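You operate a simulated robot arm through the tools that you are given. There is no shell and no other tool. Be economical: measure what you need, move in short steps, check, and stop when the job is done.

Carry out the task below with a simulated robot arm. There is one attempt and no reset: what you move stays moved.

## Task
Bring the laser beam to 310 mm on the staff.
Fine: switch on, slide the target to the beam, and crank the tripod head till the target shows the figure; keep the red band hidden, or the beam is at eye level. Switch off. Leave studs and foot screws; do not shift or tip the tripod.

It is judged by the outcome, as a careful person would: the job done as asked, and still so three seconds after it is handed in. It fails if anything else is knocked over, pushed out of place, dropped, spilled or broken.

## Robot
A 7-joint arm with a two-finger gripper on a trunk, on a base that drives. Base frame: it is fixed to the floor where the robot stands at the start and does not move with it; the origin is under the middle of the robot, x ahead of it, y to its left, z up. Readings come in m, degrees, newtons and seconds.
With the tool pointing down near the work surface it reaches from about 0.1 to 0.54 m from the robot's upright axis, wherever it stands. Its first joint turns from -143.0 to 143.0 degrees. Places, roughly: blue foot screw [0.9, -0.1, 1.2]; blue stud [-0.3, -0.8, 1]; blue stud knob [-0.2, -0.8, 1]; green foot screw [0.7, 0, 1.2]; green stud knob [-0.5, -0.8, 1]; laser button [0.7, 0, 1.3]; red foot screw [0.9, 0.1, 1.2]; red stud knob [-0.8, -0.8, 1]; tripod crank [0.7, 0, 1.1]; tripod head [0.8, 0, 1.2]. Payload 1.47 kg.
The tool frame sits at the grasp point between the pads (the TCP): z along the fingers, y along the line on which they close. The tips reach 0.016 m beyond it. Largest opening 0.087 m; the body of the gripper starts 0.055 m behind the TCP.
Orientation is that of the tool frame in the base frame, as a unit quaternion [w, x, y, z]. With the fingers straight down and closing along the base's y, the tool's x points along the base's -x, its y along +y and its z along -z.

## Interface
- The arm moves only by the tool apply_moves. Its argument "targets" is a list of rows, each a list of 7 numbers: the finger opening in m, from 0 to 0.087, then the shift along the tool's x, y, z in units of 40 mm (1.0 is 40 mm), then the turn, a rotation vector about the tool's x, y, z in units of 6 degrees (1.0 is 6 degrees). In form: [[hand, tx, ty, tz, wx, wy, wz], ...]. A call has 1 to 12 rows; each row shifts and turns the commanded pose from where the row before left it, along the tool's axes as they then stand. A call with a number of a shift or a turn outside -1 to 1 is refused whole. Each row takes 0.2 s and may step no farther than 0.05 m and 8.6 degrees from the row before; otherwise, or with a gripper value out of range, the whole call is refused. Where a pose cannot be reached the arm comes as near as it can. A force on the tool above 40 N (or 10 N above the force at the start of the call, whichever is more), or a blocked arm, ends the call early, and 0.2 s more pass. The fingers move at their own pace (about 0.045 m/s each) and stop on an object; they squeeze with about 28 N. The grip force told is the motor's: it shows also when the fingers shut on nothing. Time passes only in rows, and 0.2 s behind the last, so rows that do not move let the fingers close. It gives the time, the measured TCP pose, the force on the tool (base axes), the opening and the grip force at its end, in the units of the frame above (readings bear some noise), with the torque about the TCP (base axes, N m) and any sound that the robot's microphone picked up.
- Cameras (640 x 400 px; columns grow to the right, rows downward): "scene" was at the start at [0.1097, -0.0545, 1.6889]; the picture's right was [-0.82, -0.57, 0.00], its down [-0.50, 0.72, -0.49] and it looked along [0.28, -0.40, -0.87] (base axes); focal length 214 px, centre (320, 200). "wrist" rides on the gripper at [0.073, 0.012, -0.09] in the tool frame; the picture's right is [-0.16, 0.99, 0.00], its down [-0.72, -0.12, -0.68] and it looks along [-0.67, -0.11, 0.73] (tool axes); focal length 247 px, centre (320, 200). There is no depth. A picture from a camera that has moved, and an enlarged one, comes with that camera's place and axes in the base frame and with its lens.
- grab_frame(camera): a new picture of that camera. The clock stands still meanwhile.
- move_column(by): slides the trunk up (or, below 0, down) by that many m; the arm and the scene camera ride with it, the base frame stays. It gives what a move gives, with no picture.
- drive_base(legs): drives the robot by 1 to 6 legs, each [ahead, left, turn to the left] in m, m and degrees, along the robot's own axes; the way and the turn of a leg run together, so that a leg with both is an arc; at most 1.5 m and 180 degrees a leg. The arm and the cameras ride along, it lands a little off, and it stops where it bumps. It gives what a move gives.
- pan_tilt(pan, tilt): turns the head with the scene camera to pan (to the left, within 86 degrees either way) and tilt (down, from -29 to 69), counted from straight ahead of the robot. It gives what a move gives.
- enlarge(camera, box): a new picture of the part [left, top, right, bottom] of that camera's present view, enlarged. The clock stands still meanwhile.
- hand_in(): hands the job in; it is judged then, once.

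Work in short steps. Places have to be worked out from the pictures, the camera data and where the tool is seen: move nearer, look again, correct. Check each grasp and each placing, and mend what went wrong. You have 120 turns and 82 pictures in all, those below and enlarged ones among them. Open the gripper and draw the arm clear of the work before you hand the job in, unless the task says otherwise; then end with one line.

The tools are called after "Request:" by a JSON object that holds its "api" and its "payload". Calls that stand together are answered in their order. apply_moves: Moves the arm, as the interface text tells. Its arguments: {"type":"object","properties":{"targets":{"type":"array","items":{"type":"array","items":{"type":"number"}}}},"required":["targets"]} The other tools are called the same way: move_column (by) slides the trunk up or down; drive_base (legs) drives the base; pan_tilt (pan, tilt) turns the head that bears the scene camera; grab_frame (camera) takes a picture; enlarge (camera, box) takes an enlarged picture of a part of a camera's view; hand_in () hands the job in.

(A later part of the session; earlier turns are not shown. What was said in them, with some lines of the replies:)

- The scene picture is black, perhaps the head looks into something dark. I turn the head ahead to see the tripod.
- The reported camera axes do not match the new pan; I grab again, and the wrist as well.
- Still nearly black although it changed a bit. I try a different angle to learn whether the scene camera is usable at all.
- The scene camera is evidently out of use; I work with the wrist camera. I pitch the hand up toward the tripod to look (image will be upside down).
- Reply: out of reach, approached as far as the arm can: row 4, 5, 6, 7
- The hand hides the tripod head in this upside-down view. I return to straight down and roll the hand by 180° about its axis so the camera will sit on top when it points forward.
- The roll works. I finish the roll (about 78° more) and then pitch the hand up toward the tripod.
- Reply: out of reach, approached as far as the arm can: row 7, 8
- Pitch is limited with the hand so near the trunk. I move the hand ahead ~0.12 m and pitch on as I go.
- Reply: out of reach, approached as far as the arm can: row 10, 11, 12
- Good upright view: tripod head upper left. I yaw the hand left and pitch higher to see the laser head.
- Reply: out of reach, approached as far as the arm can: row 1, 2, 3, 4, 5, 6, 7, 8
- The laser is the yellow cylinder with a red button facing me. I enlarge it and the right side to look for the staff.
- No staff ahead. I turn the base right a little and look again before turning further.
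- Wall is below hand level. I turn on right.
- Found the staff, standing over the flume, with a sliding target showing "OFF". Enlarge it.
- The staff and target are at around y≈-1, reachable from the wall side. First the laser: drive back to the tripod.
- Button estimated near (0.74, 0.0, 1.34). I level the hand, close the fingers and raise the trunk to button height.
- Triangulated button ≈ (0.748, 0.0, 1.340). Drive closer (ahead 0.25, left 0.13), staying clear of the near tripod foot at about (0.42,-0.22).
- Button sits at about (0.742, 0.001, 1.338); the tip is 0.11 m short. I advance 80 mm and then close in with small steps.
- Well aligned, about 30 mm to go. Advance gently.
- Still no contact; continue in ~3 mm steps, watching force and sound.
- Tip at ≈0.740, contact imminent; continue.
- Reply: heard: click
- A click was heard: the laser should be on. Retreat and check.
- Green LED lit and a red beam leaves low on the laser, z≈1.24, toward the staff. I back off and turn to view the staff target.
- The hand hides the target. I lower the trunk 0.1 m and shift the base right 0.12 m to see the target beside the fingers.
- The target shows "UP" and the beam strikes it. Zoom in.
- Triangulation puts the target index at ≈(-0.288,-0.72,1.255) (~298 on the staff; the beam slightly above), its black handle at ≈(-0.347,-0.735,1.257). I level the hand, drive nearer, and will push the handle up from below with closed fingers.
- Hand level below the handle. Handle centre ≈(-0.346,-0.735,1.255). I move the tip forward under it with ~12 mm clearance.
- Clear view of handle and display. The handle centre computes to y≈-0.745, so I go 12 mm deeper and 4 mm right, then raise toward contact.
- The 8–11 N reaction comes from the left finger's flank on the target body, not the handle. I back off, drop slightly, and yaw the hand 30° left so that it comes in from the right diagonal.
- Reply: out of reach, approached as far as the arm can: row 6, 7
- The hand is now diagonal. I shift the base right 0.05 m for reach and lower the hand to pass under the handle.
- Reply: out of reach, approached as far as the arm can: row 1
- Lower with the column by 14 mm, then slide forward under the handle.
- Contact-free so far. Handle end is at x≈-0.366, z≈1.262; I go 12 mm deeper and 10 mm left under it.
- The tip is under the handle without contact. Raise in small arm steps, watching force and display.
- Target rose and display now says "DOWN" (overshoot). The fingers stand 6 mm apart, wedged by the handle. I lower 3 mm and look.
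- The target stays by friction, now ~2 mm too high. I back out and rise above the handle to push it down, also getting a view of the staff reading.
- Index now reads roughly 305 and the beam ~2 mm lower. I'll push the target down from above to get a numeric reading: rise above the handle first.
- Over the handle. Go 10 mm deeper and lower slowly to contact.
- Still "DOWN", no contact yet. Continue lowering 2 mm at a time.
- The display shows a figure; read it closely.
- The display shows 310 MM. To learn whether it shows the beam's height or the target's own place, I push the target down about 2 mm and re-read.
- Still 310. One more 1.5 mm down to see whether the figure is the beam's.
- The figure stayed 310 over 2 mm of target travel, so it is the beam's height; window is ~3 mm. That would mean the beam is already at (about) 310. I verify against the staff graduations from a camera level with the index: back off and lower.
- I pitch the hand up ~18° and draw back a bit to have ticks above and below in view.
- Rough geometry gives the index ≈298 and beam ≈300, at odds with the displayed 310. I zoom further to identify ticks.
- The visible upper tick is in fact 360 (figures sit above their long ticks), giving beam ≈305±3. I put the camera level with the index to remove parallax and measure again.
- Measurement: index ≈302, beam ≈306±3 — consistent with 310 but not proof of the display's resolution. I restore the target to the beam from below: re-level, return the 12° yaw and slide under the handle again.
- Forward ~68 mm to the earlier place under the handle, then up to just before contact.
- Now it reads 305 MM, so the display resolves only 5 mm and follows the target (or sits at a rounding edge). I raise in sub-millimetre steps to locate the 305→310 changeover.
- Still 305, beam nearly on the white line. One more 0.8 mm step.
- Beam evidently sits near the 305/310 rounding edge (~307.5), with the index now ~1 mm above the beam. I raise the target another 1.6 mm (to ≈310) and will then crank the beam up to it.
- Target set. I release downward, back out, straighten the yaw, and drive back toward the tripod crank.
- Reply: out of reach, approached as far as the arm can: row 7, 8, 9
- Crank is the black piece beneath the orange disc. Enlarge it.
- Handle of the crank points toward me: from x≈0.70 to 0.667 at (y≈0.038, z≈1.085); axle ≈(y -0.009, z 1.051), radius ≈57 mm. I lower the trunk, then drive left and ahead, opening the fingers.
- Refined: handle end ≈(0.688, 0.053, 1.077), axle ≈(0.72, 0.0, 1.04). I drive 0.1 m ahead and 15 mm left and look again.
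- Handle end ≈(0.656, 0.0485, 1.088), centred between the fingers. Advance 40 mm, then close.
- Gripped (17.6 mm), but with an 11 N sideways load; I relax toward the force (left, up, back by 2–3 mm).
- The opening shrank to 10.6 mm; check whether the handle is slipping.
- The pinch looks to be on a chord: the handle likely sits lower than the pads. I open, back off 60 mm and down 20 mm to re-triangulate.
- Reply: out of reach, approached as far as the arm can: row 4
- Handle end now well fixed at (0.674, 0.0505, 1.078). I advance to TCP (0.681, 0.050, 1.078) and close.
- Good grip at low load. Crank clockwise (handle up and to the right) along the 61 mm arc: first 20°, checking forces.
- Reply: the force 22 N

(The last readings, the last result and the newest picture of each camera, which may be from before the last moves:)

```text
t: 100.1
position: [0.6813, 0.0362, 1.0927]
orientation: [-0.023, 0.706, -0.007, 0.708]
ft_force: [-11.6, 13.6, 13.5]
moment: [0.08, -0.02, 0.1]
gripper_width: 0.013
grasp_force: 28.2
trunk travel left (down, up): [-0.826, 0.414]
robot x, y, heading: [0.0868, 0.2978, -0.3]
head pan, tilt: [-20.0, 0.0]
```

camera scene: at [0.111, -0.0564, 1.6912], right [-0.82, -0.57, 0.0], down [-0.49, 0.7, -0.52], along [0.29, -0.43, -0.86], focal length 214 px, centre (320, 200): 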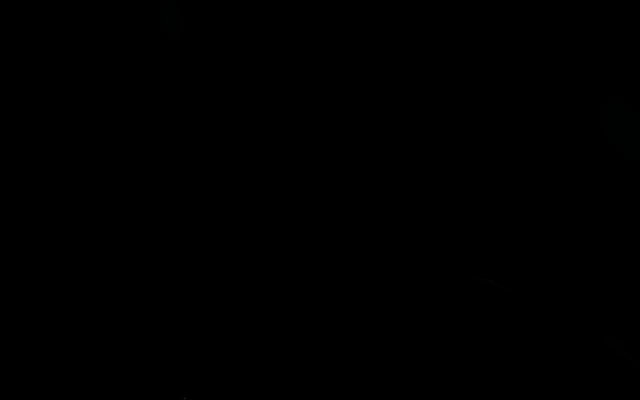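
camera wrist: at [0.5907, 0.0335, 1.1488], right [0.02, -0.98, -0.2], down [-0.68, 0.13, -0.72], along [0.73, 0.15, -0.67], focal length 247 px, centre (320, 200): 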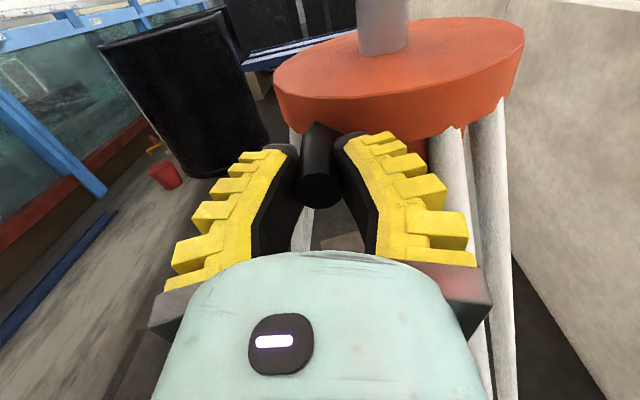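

Load is radial (outward) and the opening narrowed; look before going on.

Request:
{"api": "grab_frame", "payload": {"camera": "wrist"}}

```text
20 pictures are left
camera wrist: at [0.5916, 0.0193, 1.164], right [0.02, -0.98, -0.2], down [-0.68, 0.13, -0.72], along [0.73, 0.15, -0.66], focal length 247 px, centre (320, 200)
```

wrist: 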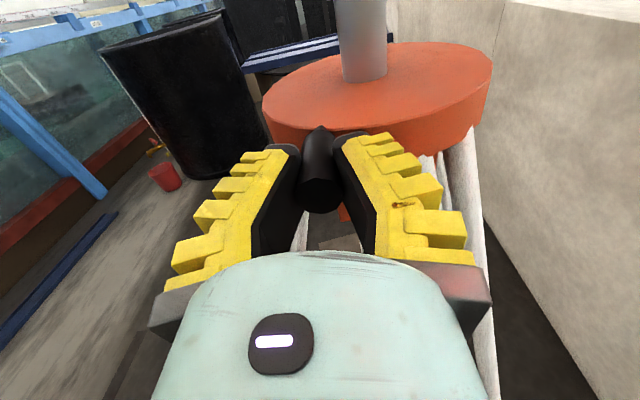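

The crank has turned some; pads ride ~4 mm high on the handle. I lower the hand 4 mm to recentre.

Request:
{"api": "apply_moves", "payload": {"targets": [[0.0, -0.1, 0, 0, 0, 0, 0], [0.0, 0, 0, 0, 0, 0, 0]]}}

```text
t: 100.5
position: [0.6833, 0.0378, 1.0919]
orientation: [-0.025, 0.703, -0.004, 0.711]
ft_force: [-8.6, 5.7, 7.5]
moment: [0.0, -0.18, 0.1]
gripper_width: 0.0133
grasp_force: 27.4
trunk travel left (down, up): [-0.826, 0.414]
robot x, y, heading: [0.0909, 0.2938, -0.1]
head pan, tilt: [-20.0, 0.0]
stopped in row 2: the force on the tool passed its limit at 42 N (the readings are from after the stop); the commanded pose is now the measured one
```

Too stiff a hold (also tips touch the crank arm). I open, back off 8 mm, and look at the crank's new angle.

Request:
{"api": "apply_moves", "payload": {"targets": [[0.05, 0, 0, 0, 0, 0, 0], [0.05, 0, 0, 0, 0, 0, 0], [0.05, 0, 0, 0, 0, 0, 0], [0.05, 0, 0, -0.75, 0, 0, 0], [0.05, -0.5, 0, -0.75, 0, 0, 0], [0.05, 0, 0, 0, 0, 0, 0]]}}

Request:
{"api": "grab_frame", "payload": {"camera": "wrist"}}

```text
t: 101.9
position: [0.6229, 0.0369, 1.0705]
orientation: [-0.023, 0.704, -0.005, 0.71]
ft_force: [-0.3, 0.5, -0.3]
moment: [0.0, 0.02, 0.04]
gripper_width: 0.0554
grasp_force: 4.0
trunk travel left (down, up): [-0.826, 0.414]
robot x, y, heading: [0.089, 0.2981, -0.2]
head pan, tilt: [-20.0, 0.0]
```

```text
19 pictures are left
camera wrist: at [0.5324, 0.0185, 1.1407], right [0.03, -0.98, -0.2], down [-0.68, 0.13, -0.73], along [0.74, 0.15, -0.66], focal length 247 px, centre (320, 200)
```

wrist: 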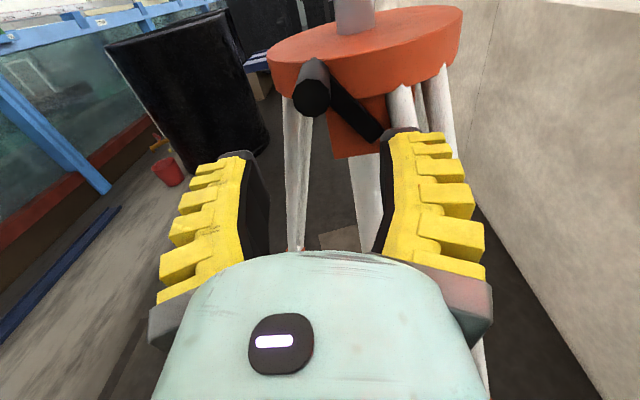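

Crank turned about 17° clockwise (35°→52°). Now see the effect at the target: back off, turn to the staff, raise the camera.

Request:
{"api": "drive_base", "payload": {"legs": [[-0.25, 0, 0], [-0.06, -0.24, 0], [0, 0, -45], [0, 0, -46]]}}

Request:
{"api": "apply_moves", "payload": {"targets": [[0.0, 0, 0, 0, 0, 1, 0], [0.0, 0, 0, 0, 0, 1, 0], [0.0, 0, 0, 0, 0, 1, 0], [0.0, 0, 0, 0, 0, 0, 0]]}}

Request:
{"api": "move_column", "payload": {"by": 0.155}}

Request:
{"api": "grab_frame", "payload": {"camera": "wrist"}}

```text
t: 109.4
position: [-0.4963, -0.4698, 1.0702]
orientation: [0.492, 0.488, -0.507, 0.513]
ft_force: [-0.5, 0.5, -0.4]
moment: [-0.04, -0.03, -0.02]
gripper_width: 0.0552
grasp_force: 3.7
trunk travel left (down, up): [-0.826, 0.414]
robot x, y, heading: [-0.2212, 0.0515, -91.3]
head pan, tilt: [-20.0, 0.0]
```

```text
t: 110.4
position: [-0.4965, -0.4698, 1.0715]
orientation: [0.566, 0.401, -0.424, 0.583]
ft_force: [0.0, 0.5, 0.6]
moment: [0.03, 0.01, 0.0]
gripper_width: 0.0
grasp_force: 24.3
trunk travel left (down, up): [-0.826, 0.414]
robot x, y, heading: [-0.2207, 0.0527, -91.7]
head pan, tilt: [-20.0, 0.0]
```

```text
t: 112.2
position: [-0.4964, -0.4703, 1.2264]
orientation: [0.565, 0.401, -0.424, 0.583]
ft_force: [-0.4, 0.5, 0.3]
moment: [-0.01, 0.03, 0.01]
gripper_width: 0.0
grasp_force: 27.4
trunk travel left (down, up): [-0.981, 0.259]
robot x, y, heading: [-0.2251, 0.0549, -91.9]
head pan, tilt: [-20.0, 0.0]
```

```text
18 pictures are left
camera wrist: at [-0.5105, -0.3623, 1.2645], right [-0.98, -0.05, -0.19], down [0.15, 0.41, -0.9], along [0.13, -0.91, -0.4], focal length 247 px, centre (320, 200)
```

wrist: 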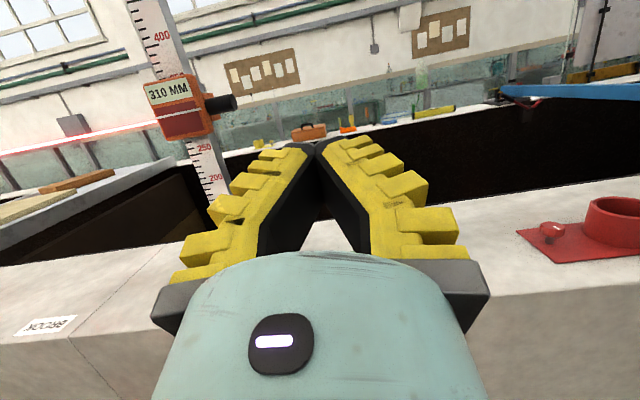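

Now it shows 310 MM — clockwise raises the beam. Zoom to judge how the beam sits against the white line and graduations.

Request:
{"api": "enlarge", "payload": {"camera": "wrist", "box": [120, 60, 248, 140]}}

Request:
{"api": "enlarge", "payload": {"camera": "wrist", "box": [110, 30, 270, 190]}}

```text
5.00 times, centred on (184, 100) of wrist
camera zoom: at [-0.5105, -0.3623, 1.2645], right [-0.98, -0.05, -0.19], down [0.15, 0.41, -0.9], along [0.13, -0.91, -0.4], focal length 1235 px, centre (1000, 700)
```

zoom: 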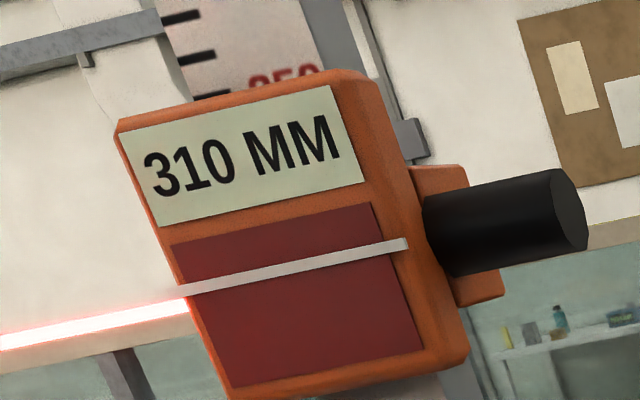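

```text
2.50 times, centred on (190, 110) of wrist
camera zoom: at [-0.5105, -0.3623, 1.2645], right [-0.98, -0.05, -0.19], down [0.15, 0.41, -0.9], along [0.13, -0.91, -0.4], focal length 617 px, centre (645, 425)
```

zoom: 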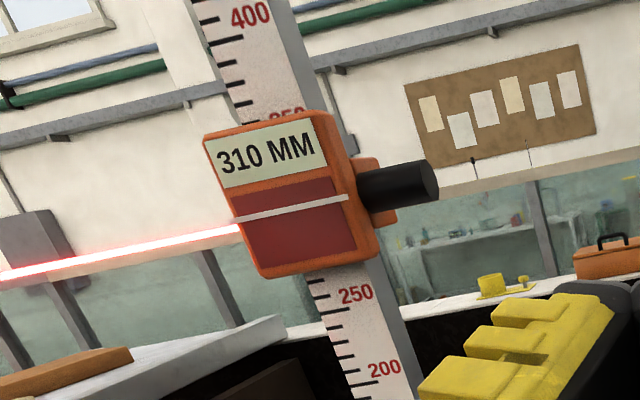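

Beam measures ≈307–308 by graduation (display 310, i.e. ≥307.5); index ≈311. I need about 2–3 mm more, so I return to the crank for another ~30° clockwise.

Request:
{"api": "move_column", "payload": {"by": -0.155}}

Request:
{"api": "apply_moves", "payload": {"targets": [[0.05, 0, 0, 0, 0, -1, 0], [0.05, 0, 0, 0, 0, -1, 0], [0.05, 0, 0, 0, 0, -1, 0], [0.05, 0, 0, 0, 0, 0, 0]]}}

Request:
{"api": "drive_base", "payload": {"legs": [[0, 0, 46], [0, 0, 45.5], [0.06, 0.24, 0], [0.25, 0, 0]]}}

Request:
{"api": "grab_frame", "payload": {"camera": "wrist"}}

```text
t: 114.0
position: [-0.4962, -0.4703, 1.0703]
orientation: [0.566, 0.401, -0.424, 0.582]
ft_force: [-0.5, 0.1, 0.0]
moment: [-0.03, 0.0, -0.02]
gripper_width: 0.0
grasp_force: 28.7
trunk travel left (down, up): [-0.826, 0.414]
robot x, y, heading: [-0.2209, 0.0548, -91.8]
head pan, tilt: [-20.0, 0.0]
```

```text
t: 115.0
position: [-0.497, -0.4686, 1.0695]
orientation: [0.491, 0.488, -0.507, 0.513]
ft_force: [-0.3, 0.1, 0.2]
moment: [0.0, -0.02, 0.0]
gripper_width: 0.0553
grasp_force: 4.1
trunk travel left (down, up): [-0.826, 0.414]
robot x, y, heading: [-0.2268, 0.057, -91.8]
head pan, tilt: [-20.0, 0.0]
```

```text
t: 122.4
position: [0.6214, 0.0399, 1.0696]
orientation: [-0.025, 0.704, -0.003, 0.71]
ft_force: [-0.3, 0.5, -0.1]
moment: [0.01, 0.01, 0.04]
gripper_width: 0.0556
grasp_force: 4.0
trunk travel left (down, up): [-0.826, 0.414]
robot x, y, heading: [0.0864, 0.2977, -0.1]
head pan, tilt: [-20.0, 0.0]
```

```text
15 pictures are left
camera wrist: at [0.5307, 0.0221, 1.1408], right [0.03, -0.98, -0.2], down [-0.68, 0.12, -0.73], along [0.74, 0.16, -0.66], focal length 247 px, centre (320, 200)
```

wrist: 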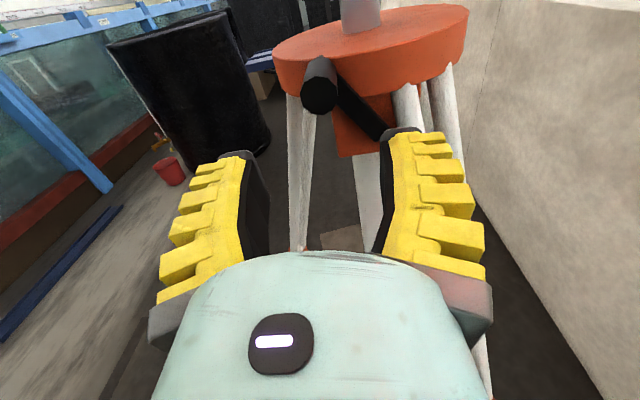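

Handle at (0.674 end, y 0.038, z 1.092). I'll cage it loosely (opening ~30 mm) and push it right along the arc rather than pinch hard.

Request:
{"api": "apply_moves", "payload": {"targets": [[0.05, 0.56, 0, 0.3, 0, 0, 0], [0.05, 0, 0.02, 0.5, 0, 0, 0], [0.05, 0, 0.01, 0.5, 0, 0, 0], [0.028, 0, 0, 0, 0, 0, 0], [0.028, 0, 0, 0, 0, 0, 0], [0.028, 0, 0, 0, 0, 0, 0]]}}

Request:
{"api": "apply_moves", "payload": {"targets": [[0.028, 0.06, 0.12, 0, 0, 0, 0], [0.028, 0.06, 0.15, 0, 0, 0, 0], [0.028, 0.06, 0.15, 0, 0, 0, 0], [0.028, 0.05, 0.15, 0, 0, 0, 0], [0.028, 0, 0, 0, 0, 0, 0]]}}

Request:
{"api": "grab_frame", "payload": {"camera": "wrist"}}

```text
t: 123.8
position: [0.6725, 0.0408, 1.0922]
orientation: [-0.026, 0.703, -0.003, 0.71]
ft_force: [-0.3, -0.2, 0.5]
moment: [-0.02, -0.01, -0.03]
gripper_width: 0.0341
grasp_force: 4.7
trunk travel left (down, up): [-0.826, 0.414]
robot x, y, heading: [0.0902, 0.2973, -0.3]
head pan, tilt: [-20.0, 0.0]
```

```text
t: 125.0
position: [0.674, 0.0167, 1.1009]
orientation: [-0.026, 0.704, -0.002, 0.71]
ft_force: [0.4, 0.5, -0.4]
moment: [0.03, 0.03, -0.01]
gripper_width: 0.0342
grasp_force: 4.8
trunk travel left (down, up): [-0.826, 0.414]
robot x, y, heading: [0.085, 0.2979, 0.2]
head pan, tilt: [-20.0, 0.0]
```

```text
14 pictures are left
camera wrist: at [0.5833, -0.0011, 1.1716], right [0.03, -0.98, -0.2], down [-0.68, 0.12, -0.72], along [0.73, 0.16, -0.66], focal length 247 px, centre (320, 200)
```

wrist: 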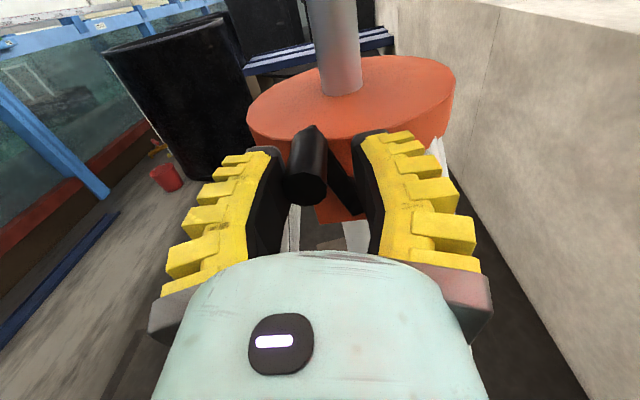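

Handle now at ≈68° (15° gained) with negligible force. Push another ~14°.

Request:
{"api": "apply_moves", "payload": {"targets": [[0.028, 0.03, 0.12, 0, 0, 0, 0], [0.028, 0.03, 0.12, 0, 0, 0, 0], [0.028, 0.02, 0.12, 0, 0, 0, 0], [0.028, 0, 0, 0, 0, 0, 0]]}}

Request:
{"api": "apply_moves", "payload": {"targets": [[0.05, 0, -0.08, 0, 0, 0, 0], [0.05, 0, 0, 0, 0, 0, 0], [0.05, 0, 0, -0.7, 0, 0, 0], [0.05, -0.7, 0, -0.6, 0, 0, 0], [0.05, 0, 0, 0, 0, 0, 0]]}}

Request:
{"api": "grab_frame", "payload": {"camera": "wrist"}}

```text
t: 126.0
position: [0.6742, 0.0023, 1.1029]
orientation: [-0.025, 0.703, -0.004, 0.71]
ft_force: [0.0, 0.7, 0.7]
moment: [-0.03, -0.02, -0.01]
gripper_width: 0.0347
grasp_force: 4.6
trunk travel left (down, up): [-0.826, 0.414]
robot x, y, heading: [0.0875, 0.2975, -0.1]
head pan, tilt: [-20.0, 0.0]
```

```text
t: 127.2
position: [0.6216, 0.0042, 1.0748]
orientation: [-0.025, 0.703, -0.004, 0.71]
ft_force: [-0.6, -0.3, -0.6]
moment: [0.01, 0.0, 0.0]
gripper_width: 0.0551
grasp_force: 3.6
trunk travel left (down, up): [-0.826, 0.414]
robot x, y, heading: [0.087, 0.2927, -0.4]
head pan, tilt: [-20.0, 0.0]
```

```text
13 pictures are left
camera wrist: at [0.5316, -0.0138, 1.146], right [0.03, -0.98, -0.2], down [-0.68, 0.12, -0.73], along [0.74, 0.16, -0.66], focal length 247 px, centre (320, 200)
```

wrist: 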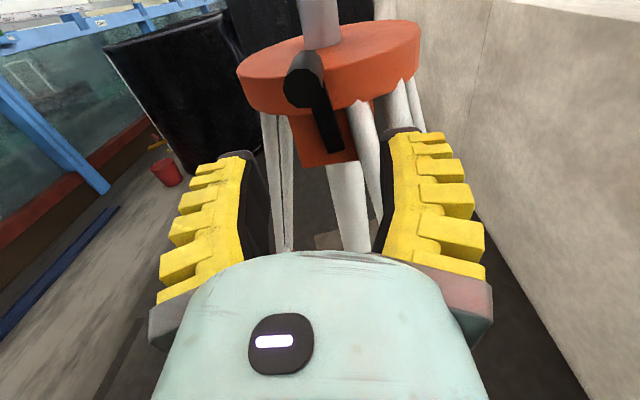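

Crank now at ≈80° (28° more). Go look at the target again.

Request:
{"api": "drive_base", "payload": {"legs": [[-0.25, 0, 0], [-0.06, -0.24, 0], [0, 0, -45], [0, 0, -46]]}}

Request:
{"api": "apply_moves", "payload": {"targets": [[0.0, 0, 0, 0, 0, 1, 0], [0.0, 0, 0, 0, 0, 1, 0], [0.0, 0, 0, 0, 0, 1, 0], [0.0, 0, 0, 0, 0, 0, 0]]}}

Request:
{"api": "move_column", "payload": {"by": 0.153}}

Request:
{"api": "enlarge", "payload": {"camera": "wrist", "box": [100, 40, 260, 140]}}

```text
t: 134.6
position: [-0.5325, -0.4688, 1.0757]
orientation: [0.492, 0.488, -0.507, 0.513]
ft_force: [0.1, 0.2, 0.0]
moment: [0.02, -0.02, -0.04]
gripper_width: 0.0552
grasp_force: 3.5
trunk travel left (down, up): [-0.826, 0.414]
robot x, y, heading: [-0.2267, 0.0564, -92.1]
head pan, tilt: [-20.0, 0.0]
```

```text
t: 135.6
position: [-0.5307, -0.4663, 1.0873]
orientation: [0.566, 0.4, -0.423, 0.584]
ft_force: [0.0, -0.2, 0.0]
moment: [-0.01, 0.0, 0.03]
gripper_width: 0.0
grasp_force: 25.0
out of reach, approached as far as the arm can: row 3
trunk travel left (down, up): [-0.826, 0.414]
robot x, y, heading: [-0.2254, 0.0556, -91.8]
head pan, tilt: [-20.0, 0.0]
```

```text
t: 137.4
position: [-0.5307, -0.4667, 1.2408]
orientation: [0.566, 0.401, -0.424, 0.583]
ft_force: [0.4, -0.8, -0.3]
moment: [-0.01, -0.04, -0.01]
gripper_width: 0.0
grasp_force: 27.7
trunk travel left (down, up): [-0.979, 0.261]
robot x, y, heading: [-0.2269, 0.057, -91.6]
head pan, tilt: [-20.0, 0.0]
```

```text
4.00 times, centred on (180, 90) of wrist
camera zoom: at [-0.5452, -0.3589, 1.2791], right [-0.98, -0.05, -0.19], down [0.15, 0.41, -0.9], along [0.13, -0.91, -0.4], focal length 988 px, centre (880, 640)
```

zoom: 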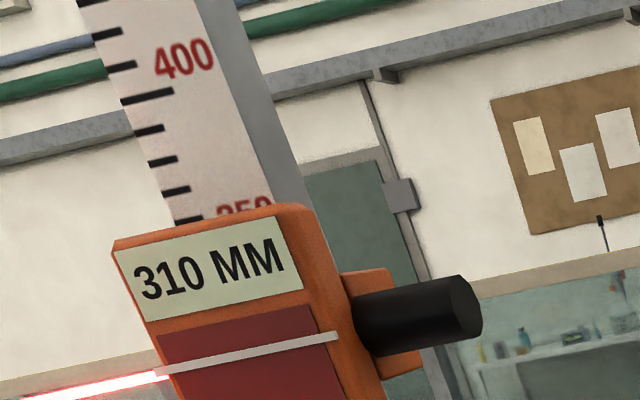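

Display still 310 MM; beam rose ≈2.7 mm and now lies just under the index; graduations give beam ≈310. I check with the lower ticks too.

Request:
{"api": "enlarge", "payload": {"camera": "wrist", "box": [110, 110, 270, 210]}}

```text
4.00 times, centred on (190, 160) of wrist
camera zoom: at [-0.5452, -0.3589, 1.2791], right [-0.98, -0.05, -0.19], down [0.15, 0.41, -0.9], along [0.13, -0.91, -0.4], focal length 988 px, centre (840, 360)
```

zoom: 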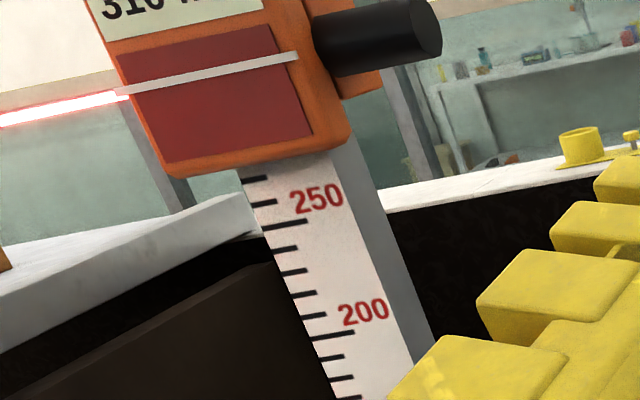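

Graduations (200–270 and 360–400) give the beam at ≈310.3 mm, and the display says 310 MM: good. No red band showed on the grey post. Now return to the laser to switch it off: turn, level the hand and raise to button height.

Request:
{"api": "drive_base", "payload": {"legs": [[0, 0, 46], [0, 0, 45.5]]}}

Request:
{"api": "apply_moves", "payload": {"targets": [[0.0, 0, 0, 0, 0, -1, 0], [0.0, 0, 0, 0, 0, -1, 0], [0.0, 0, 0, 0, 0, -1, 0], [0.0, 0, 0, 0, 0, 0, 0]]}}

Request:
{"api": "move_column", "payload": {"by": 0.102}}

Request:
{"api": "drive_base", "payload": {"legs": [[0.06, 0.235, 0], [0.22, 0, 0]]}}

Request:
{"api": "grab_frame", "payload": {"camera": "wrist"}}

```text
t: 142.0
position: [0.3052, -0.2358, 1.2397]
orientation: [-0.021, 0.584, -0.01, 0.812]
ft_force: [-0.4, -0.7, 0.2]
moment: [0.01, 0.04, 0.0]
gripper_width: 0.0
grasp_force: 27.7
trunk travel left (down, up): [-0.979, 0.261]
robot x, y, heading: [-0.2249, 0.0581, -0.8]
head pan, tilt: [-20.0, 0.0]
```

```text
t: 143.0
position: [0.3055, -0.2353, 1.2389]
orientation: [-0.024, 0.703, -0.005, 0.71]
ft_force: [0.0, 0.4, 0.0]
moment: [0.01, 0.01, 0.01]
gripper_width: 0.0003
grasp_force: 28.0
trunk travel left (down, up): [-0.979, 0.261]
robot x, y, heading: [-0.228, 0.0586, -0.5]
head pan, tilt: [-20.0, 0.0]
```

```text
t: 144.3
position: [0.3064, -0.2359, 1.3409]
orientation: [-0.023, 0.703, -0.005, 0.71]
ft_force: [1.0, -0.5, -0.3]
moment: [-0.01, 0.02, -0.02]
gripper_width: 0.0001
grasp_force: 27.2
trunk travel left (down, up): [-1.081, 0.159]
robot x, y, heading: [-0.226, 0.057, -0.4]
head pan, tilt: [-20.0, 0.0]
```

```text
t: 147.4
position: [0.5866, -0.0038, 1.3425]
orientation: [-0.023, 0.703, -0.006, 0.711]
ft_force: [0.0, 0.4, -0.5]
moment: [0.01, -0.03, 0.0]
gripper_width: 0.0
grasp_force: 28.0
trunk travel left (down, up): [-1.081, 0.159]
robot x, y, heading: [0.0534, 0.292, -0.1]
head pan, tilt: [-20.0, 0.0]
```

```text
10 pictures are left
camera wrist: at [0.4957, -0.0216, 1.4124], right [0.03, -0.98, -0.2], down [-0.68, 0.13, -0.73], along [0.74, 0.15, -0.66], focal length 247 px, centre (320, 200)
```

wrist: 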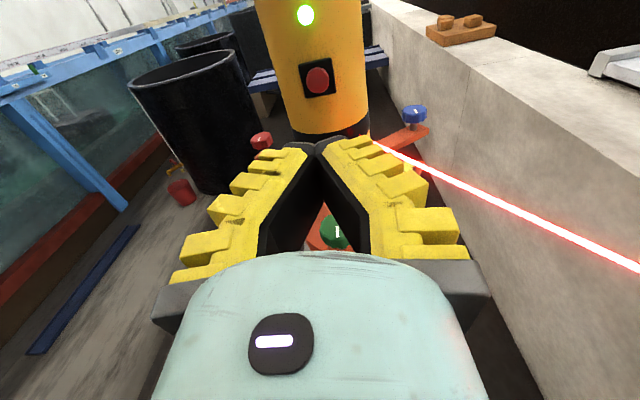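

Button at ≈(0.745, 0.001, 1.343), in line with the tip. Advance to 15 mm before it, then gently.

Request:
{"api": "apply_moves", "payload": {"targets": [[0, 0, 0, 0.9, 0, 0, 0], [0, 0, 0, 0.9, 0, 0, 0], [0, 0, 0, 0.9, 0, 0, 0], [0, 0, 0, 0.45, 0, 0, 0], [0, 0, 0, 0, 0, 0, 0]]}}

Request:
{"api": "apply_moves", "payload": {"targets": [[0, 0, 0, 0.15, 0, 0, 0], [0, 0, 0, 0, 0, 0, 0]]}}

Request:
{"api": "grab_frame", "payload": {"camera": "wrist"}}

```text
t: 148.6
position: [0.7124, -0.0004, 1.3441]
orientation: [-0.022, 0.703, -0.007, 0.711]
ft_force: [0.2, -1.0, -0.2]
moment: [-0.02, 0.02, 0.01]
gripper_width: 0.0
grasp_force: 27.8
trunk travel left (down, up): [-1.081, 0.159]
robot x, y, heading: [0.0572, 0.2902, -0.5]
head pan, tilt: [-20.0, 0.0]
```

```text
t: 149.2
position: [0.7191, -0.0012, 1.3421]
orientation: [-0.023, 0.704, -0.006, 0.71]
ft_force: [0.3, 0.0, -0.6]
moment: [0.0, -0.02, -0.01]
gripper_width: 0.0
grasp_force: 27.9
trunk travel left (down, up): [-1.081, 0.159]
robot x, y, heading: [0.0534, 0.2931, -0.3]
head pan, tilt: [-20.0, 0.0]
```

```text
9 pictures are left
camera wrist: at [0.6279, -0.0192, 1.4139], right [0.02, -0.98, -0.2], down [-0.68, 0.13, -0.73], along [0.74, 0.15, -0.66], focal length 247 px, centre (320, 200)
```

wrist: 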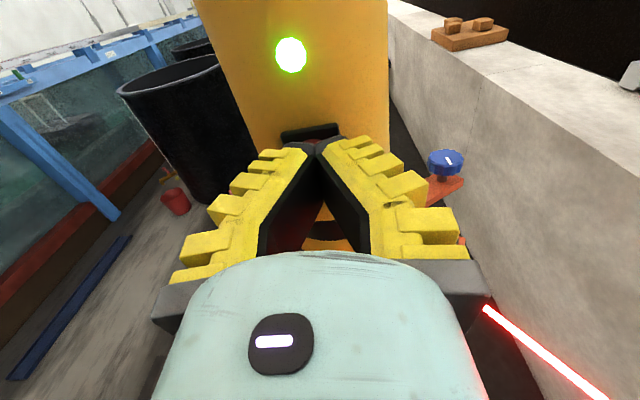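

Aligned. Push on in 2 mm steps until the click.

Request:
{"api": "apply_moves", "payload": {"targets": [[0, 0, 0, 0.12, 0, 0, 0], [0, 0, 0, 0, 0, 0, 0]]}}

Request:
{"api": "apply_moves", "payload": {"targets": [[0, 0, 0, 0.06, 0, 0, 0], [0, 0, 0, 0, 0, 0, 0]]}}

Request:
{"api": "apply_moves", "payload": {"targets": [[0, 0, 0, 0.04, 0, 0, 0], [0, 0, 0, 0, 0, 0, 0]]}}

```text
t: 149.8
position: [0.7229, -0.0014, 1.3435]
orientation: [-0.023, 0.703, -0.007, 0.711]
ft_force: [1.1, 0.2, 0.7]
moment: [0.01, -0.02, -0.03]
gripper_width: 0.0001
grasp_force: 27.7
trunk travel left (down, up): [-1.081, 0.159]
robot x, y, heading: [0.058, 0.2888, -0.4]
head pan, tilt: [-20.0, 0.0]
```

```text
t: 150.4
position: [0.7252, -0.0009, 1.343]
orientation: [-0.023, 0.703, -0.006, 0.711]
ft_force: [0.0, 0.0, 0.3]
moment: [0.03, 0.01, -0.03]
gripper_width: 0.0
grasp_force: 28.1
trunk travel left (down, up): [-1.081, 0.159]
robot x, y, heading: [0.056, 0.2915, -0.5]
head pan, tilt: [-20.0, 0.0]
```

```text
t: 151.0
position: [0.7266, -0.0001, 1.3436]
orientation: [-0.023, 0.703, -0.006, 0.711]
ft_force: [-1.2, -0.1, -0.5]
moment: [-0.02, -0.02, 0.01]
gripper_width: 0.0059
grasp_force: 27.9
trunk travel left (down, up): [-1.081, 0.159]
robot x, y, heading: [0.0571, 0.2917, -0.5]
head pan, tilt: [-20.0, 0.0]
```

Contact begins; one more small step.

Request:
{"api": "apply_moves", "payload": {"targets": [[0, 0, 0, 0.05, 0, 0, 0], [0, 0, 0, 0, 0, 0, 0]]}}

```text
t: 151.6
position: [0.7289, -0.0011, 1.3435]
orientation: [-0.023, 0.703, -0.006, 0.711]
ft_force: [-1.9, 0.2, -0.1]
moment: [-0.02, -0.01, -0.02]
gripper_width: 0.0061
grasp_force: 28.0
trunk travel left (down, up): [-1.081, 0.159]
robot x, y, heading: [0.0554, 0.2915, -0.6]
head pan, tilt: [-20.0, 0.0]
heard: click
```

Click heard. Retreat and verify the LED and beam are off.

Request:
{"api": "apply_moves", "payload": {"targets": [[0, 0, 0, -0.5, 0, 0, 0], [0, 0, 0, -0.9, 0, 0, 0], [0, 0, 0, -0.9, 0, 0, 0], [0.05, 0, 0, -0.9, 0, 0, 0], [0.05, 0, 0, 0, 0, 1, 0], [0.05, 0, 0, 0, 0, 1, 0], [0.05, 0, 0, 0, 0, 0, 0]]}}

Request:
{"api": "drive_base", "payload": {"legs": [[-0.25, 0, 0]]}}

Request:
{"api": "grab_frame", "payload": {"camera": "wrist"}}

```text
t: 153.2
position: [0.6007, -0.0053, 1.3404]
orientation: [-0.022, 0.625, -0.008, 0.78]
ft_force: [-0.3, -0.1, 0.2]
moment: [0.01, -0.01, 0.0]
gripper_width: 0.0554
grasp_force: 4.0
trunk travel left (down, up): [-1.081, 0.159]
robot x, y, heading: [0.0568, 0.2906, -0.7]
head pan, tilt: [-20.0, 0.0]
```

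```text
t: 155.0
position: [0.352, -0.0028, 1.3423]
orientation: [-0.02, 0.626, -0.01, 0.78]
ft_force: [0.1, -0.7, -0.2]
moment: [0.01, 0.04, 0.03]
gripper_width: 0.0553
grasp_force: 3.8
trunk travel left (down, up): [-1.081, 0.159]
robot x, y, heading: [-0.1936, 0.2931, -0.7]
head pan, tilt: [-20.0, 0.0]
```

```text
8 pictures are left
camera wrist: at [0.2484, -0.0202, 1.392], right [0.06, -0.98, -0.19], down [-0.51, 0.14, -0.85], along [0.86, 0.15, -0.49], focal length 247 px, centre (320, 200)
```

wrist: 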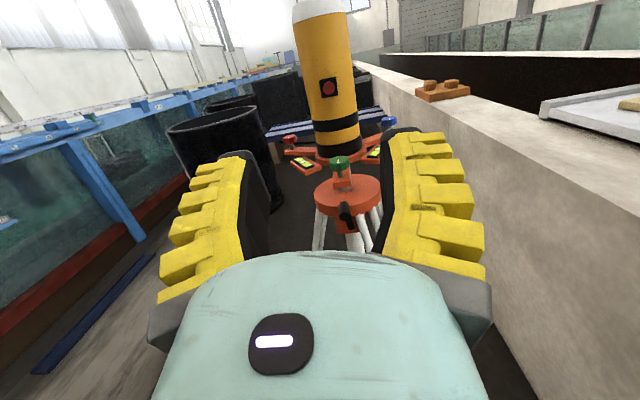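

LED and beam are off, tripod upright. A last check of the post for any red band.

Request:
{"api": "enlarge", "payload": {"camera": "wrist", "box": [280, 130, 400, 230]}}

```text
4.00 times, centred on (340, 180) of wrist
camera zoom: at [0.2484, -0.0202, 1.392], right [0.06, -0.98, -0.19], down [-0.51, 0.14, -0.85], along [0.86, 0.15, -0.49], focal length 988 px, centre (240, 280)
```

zoom: 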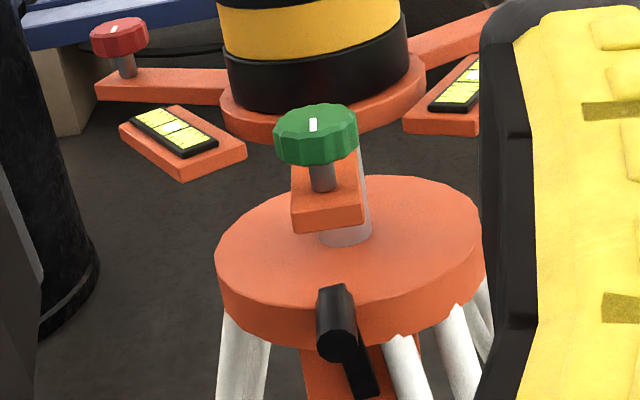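

No red band shows, the post is plain grey, and the laser is off with the hand open and clear. I hand in.

Request:
{"api": "hand_in", "payload": {}}

```text
The job is handed in.
```

The laser beam is at 310 mm on the staff: the target shows 310 MM, and my reading off the staff marks gave about 310.3 mm. That display moves in steps of about 5 mm. I reached 310 by cranking the tripod head about 45° clockwise. No red band shows, the laser is switched off, and I left the studs and foot screws alone.
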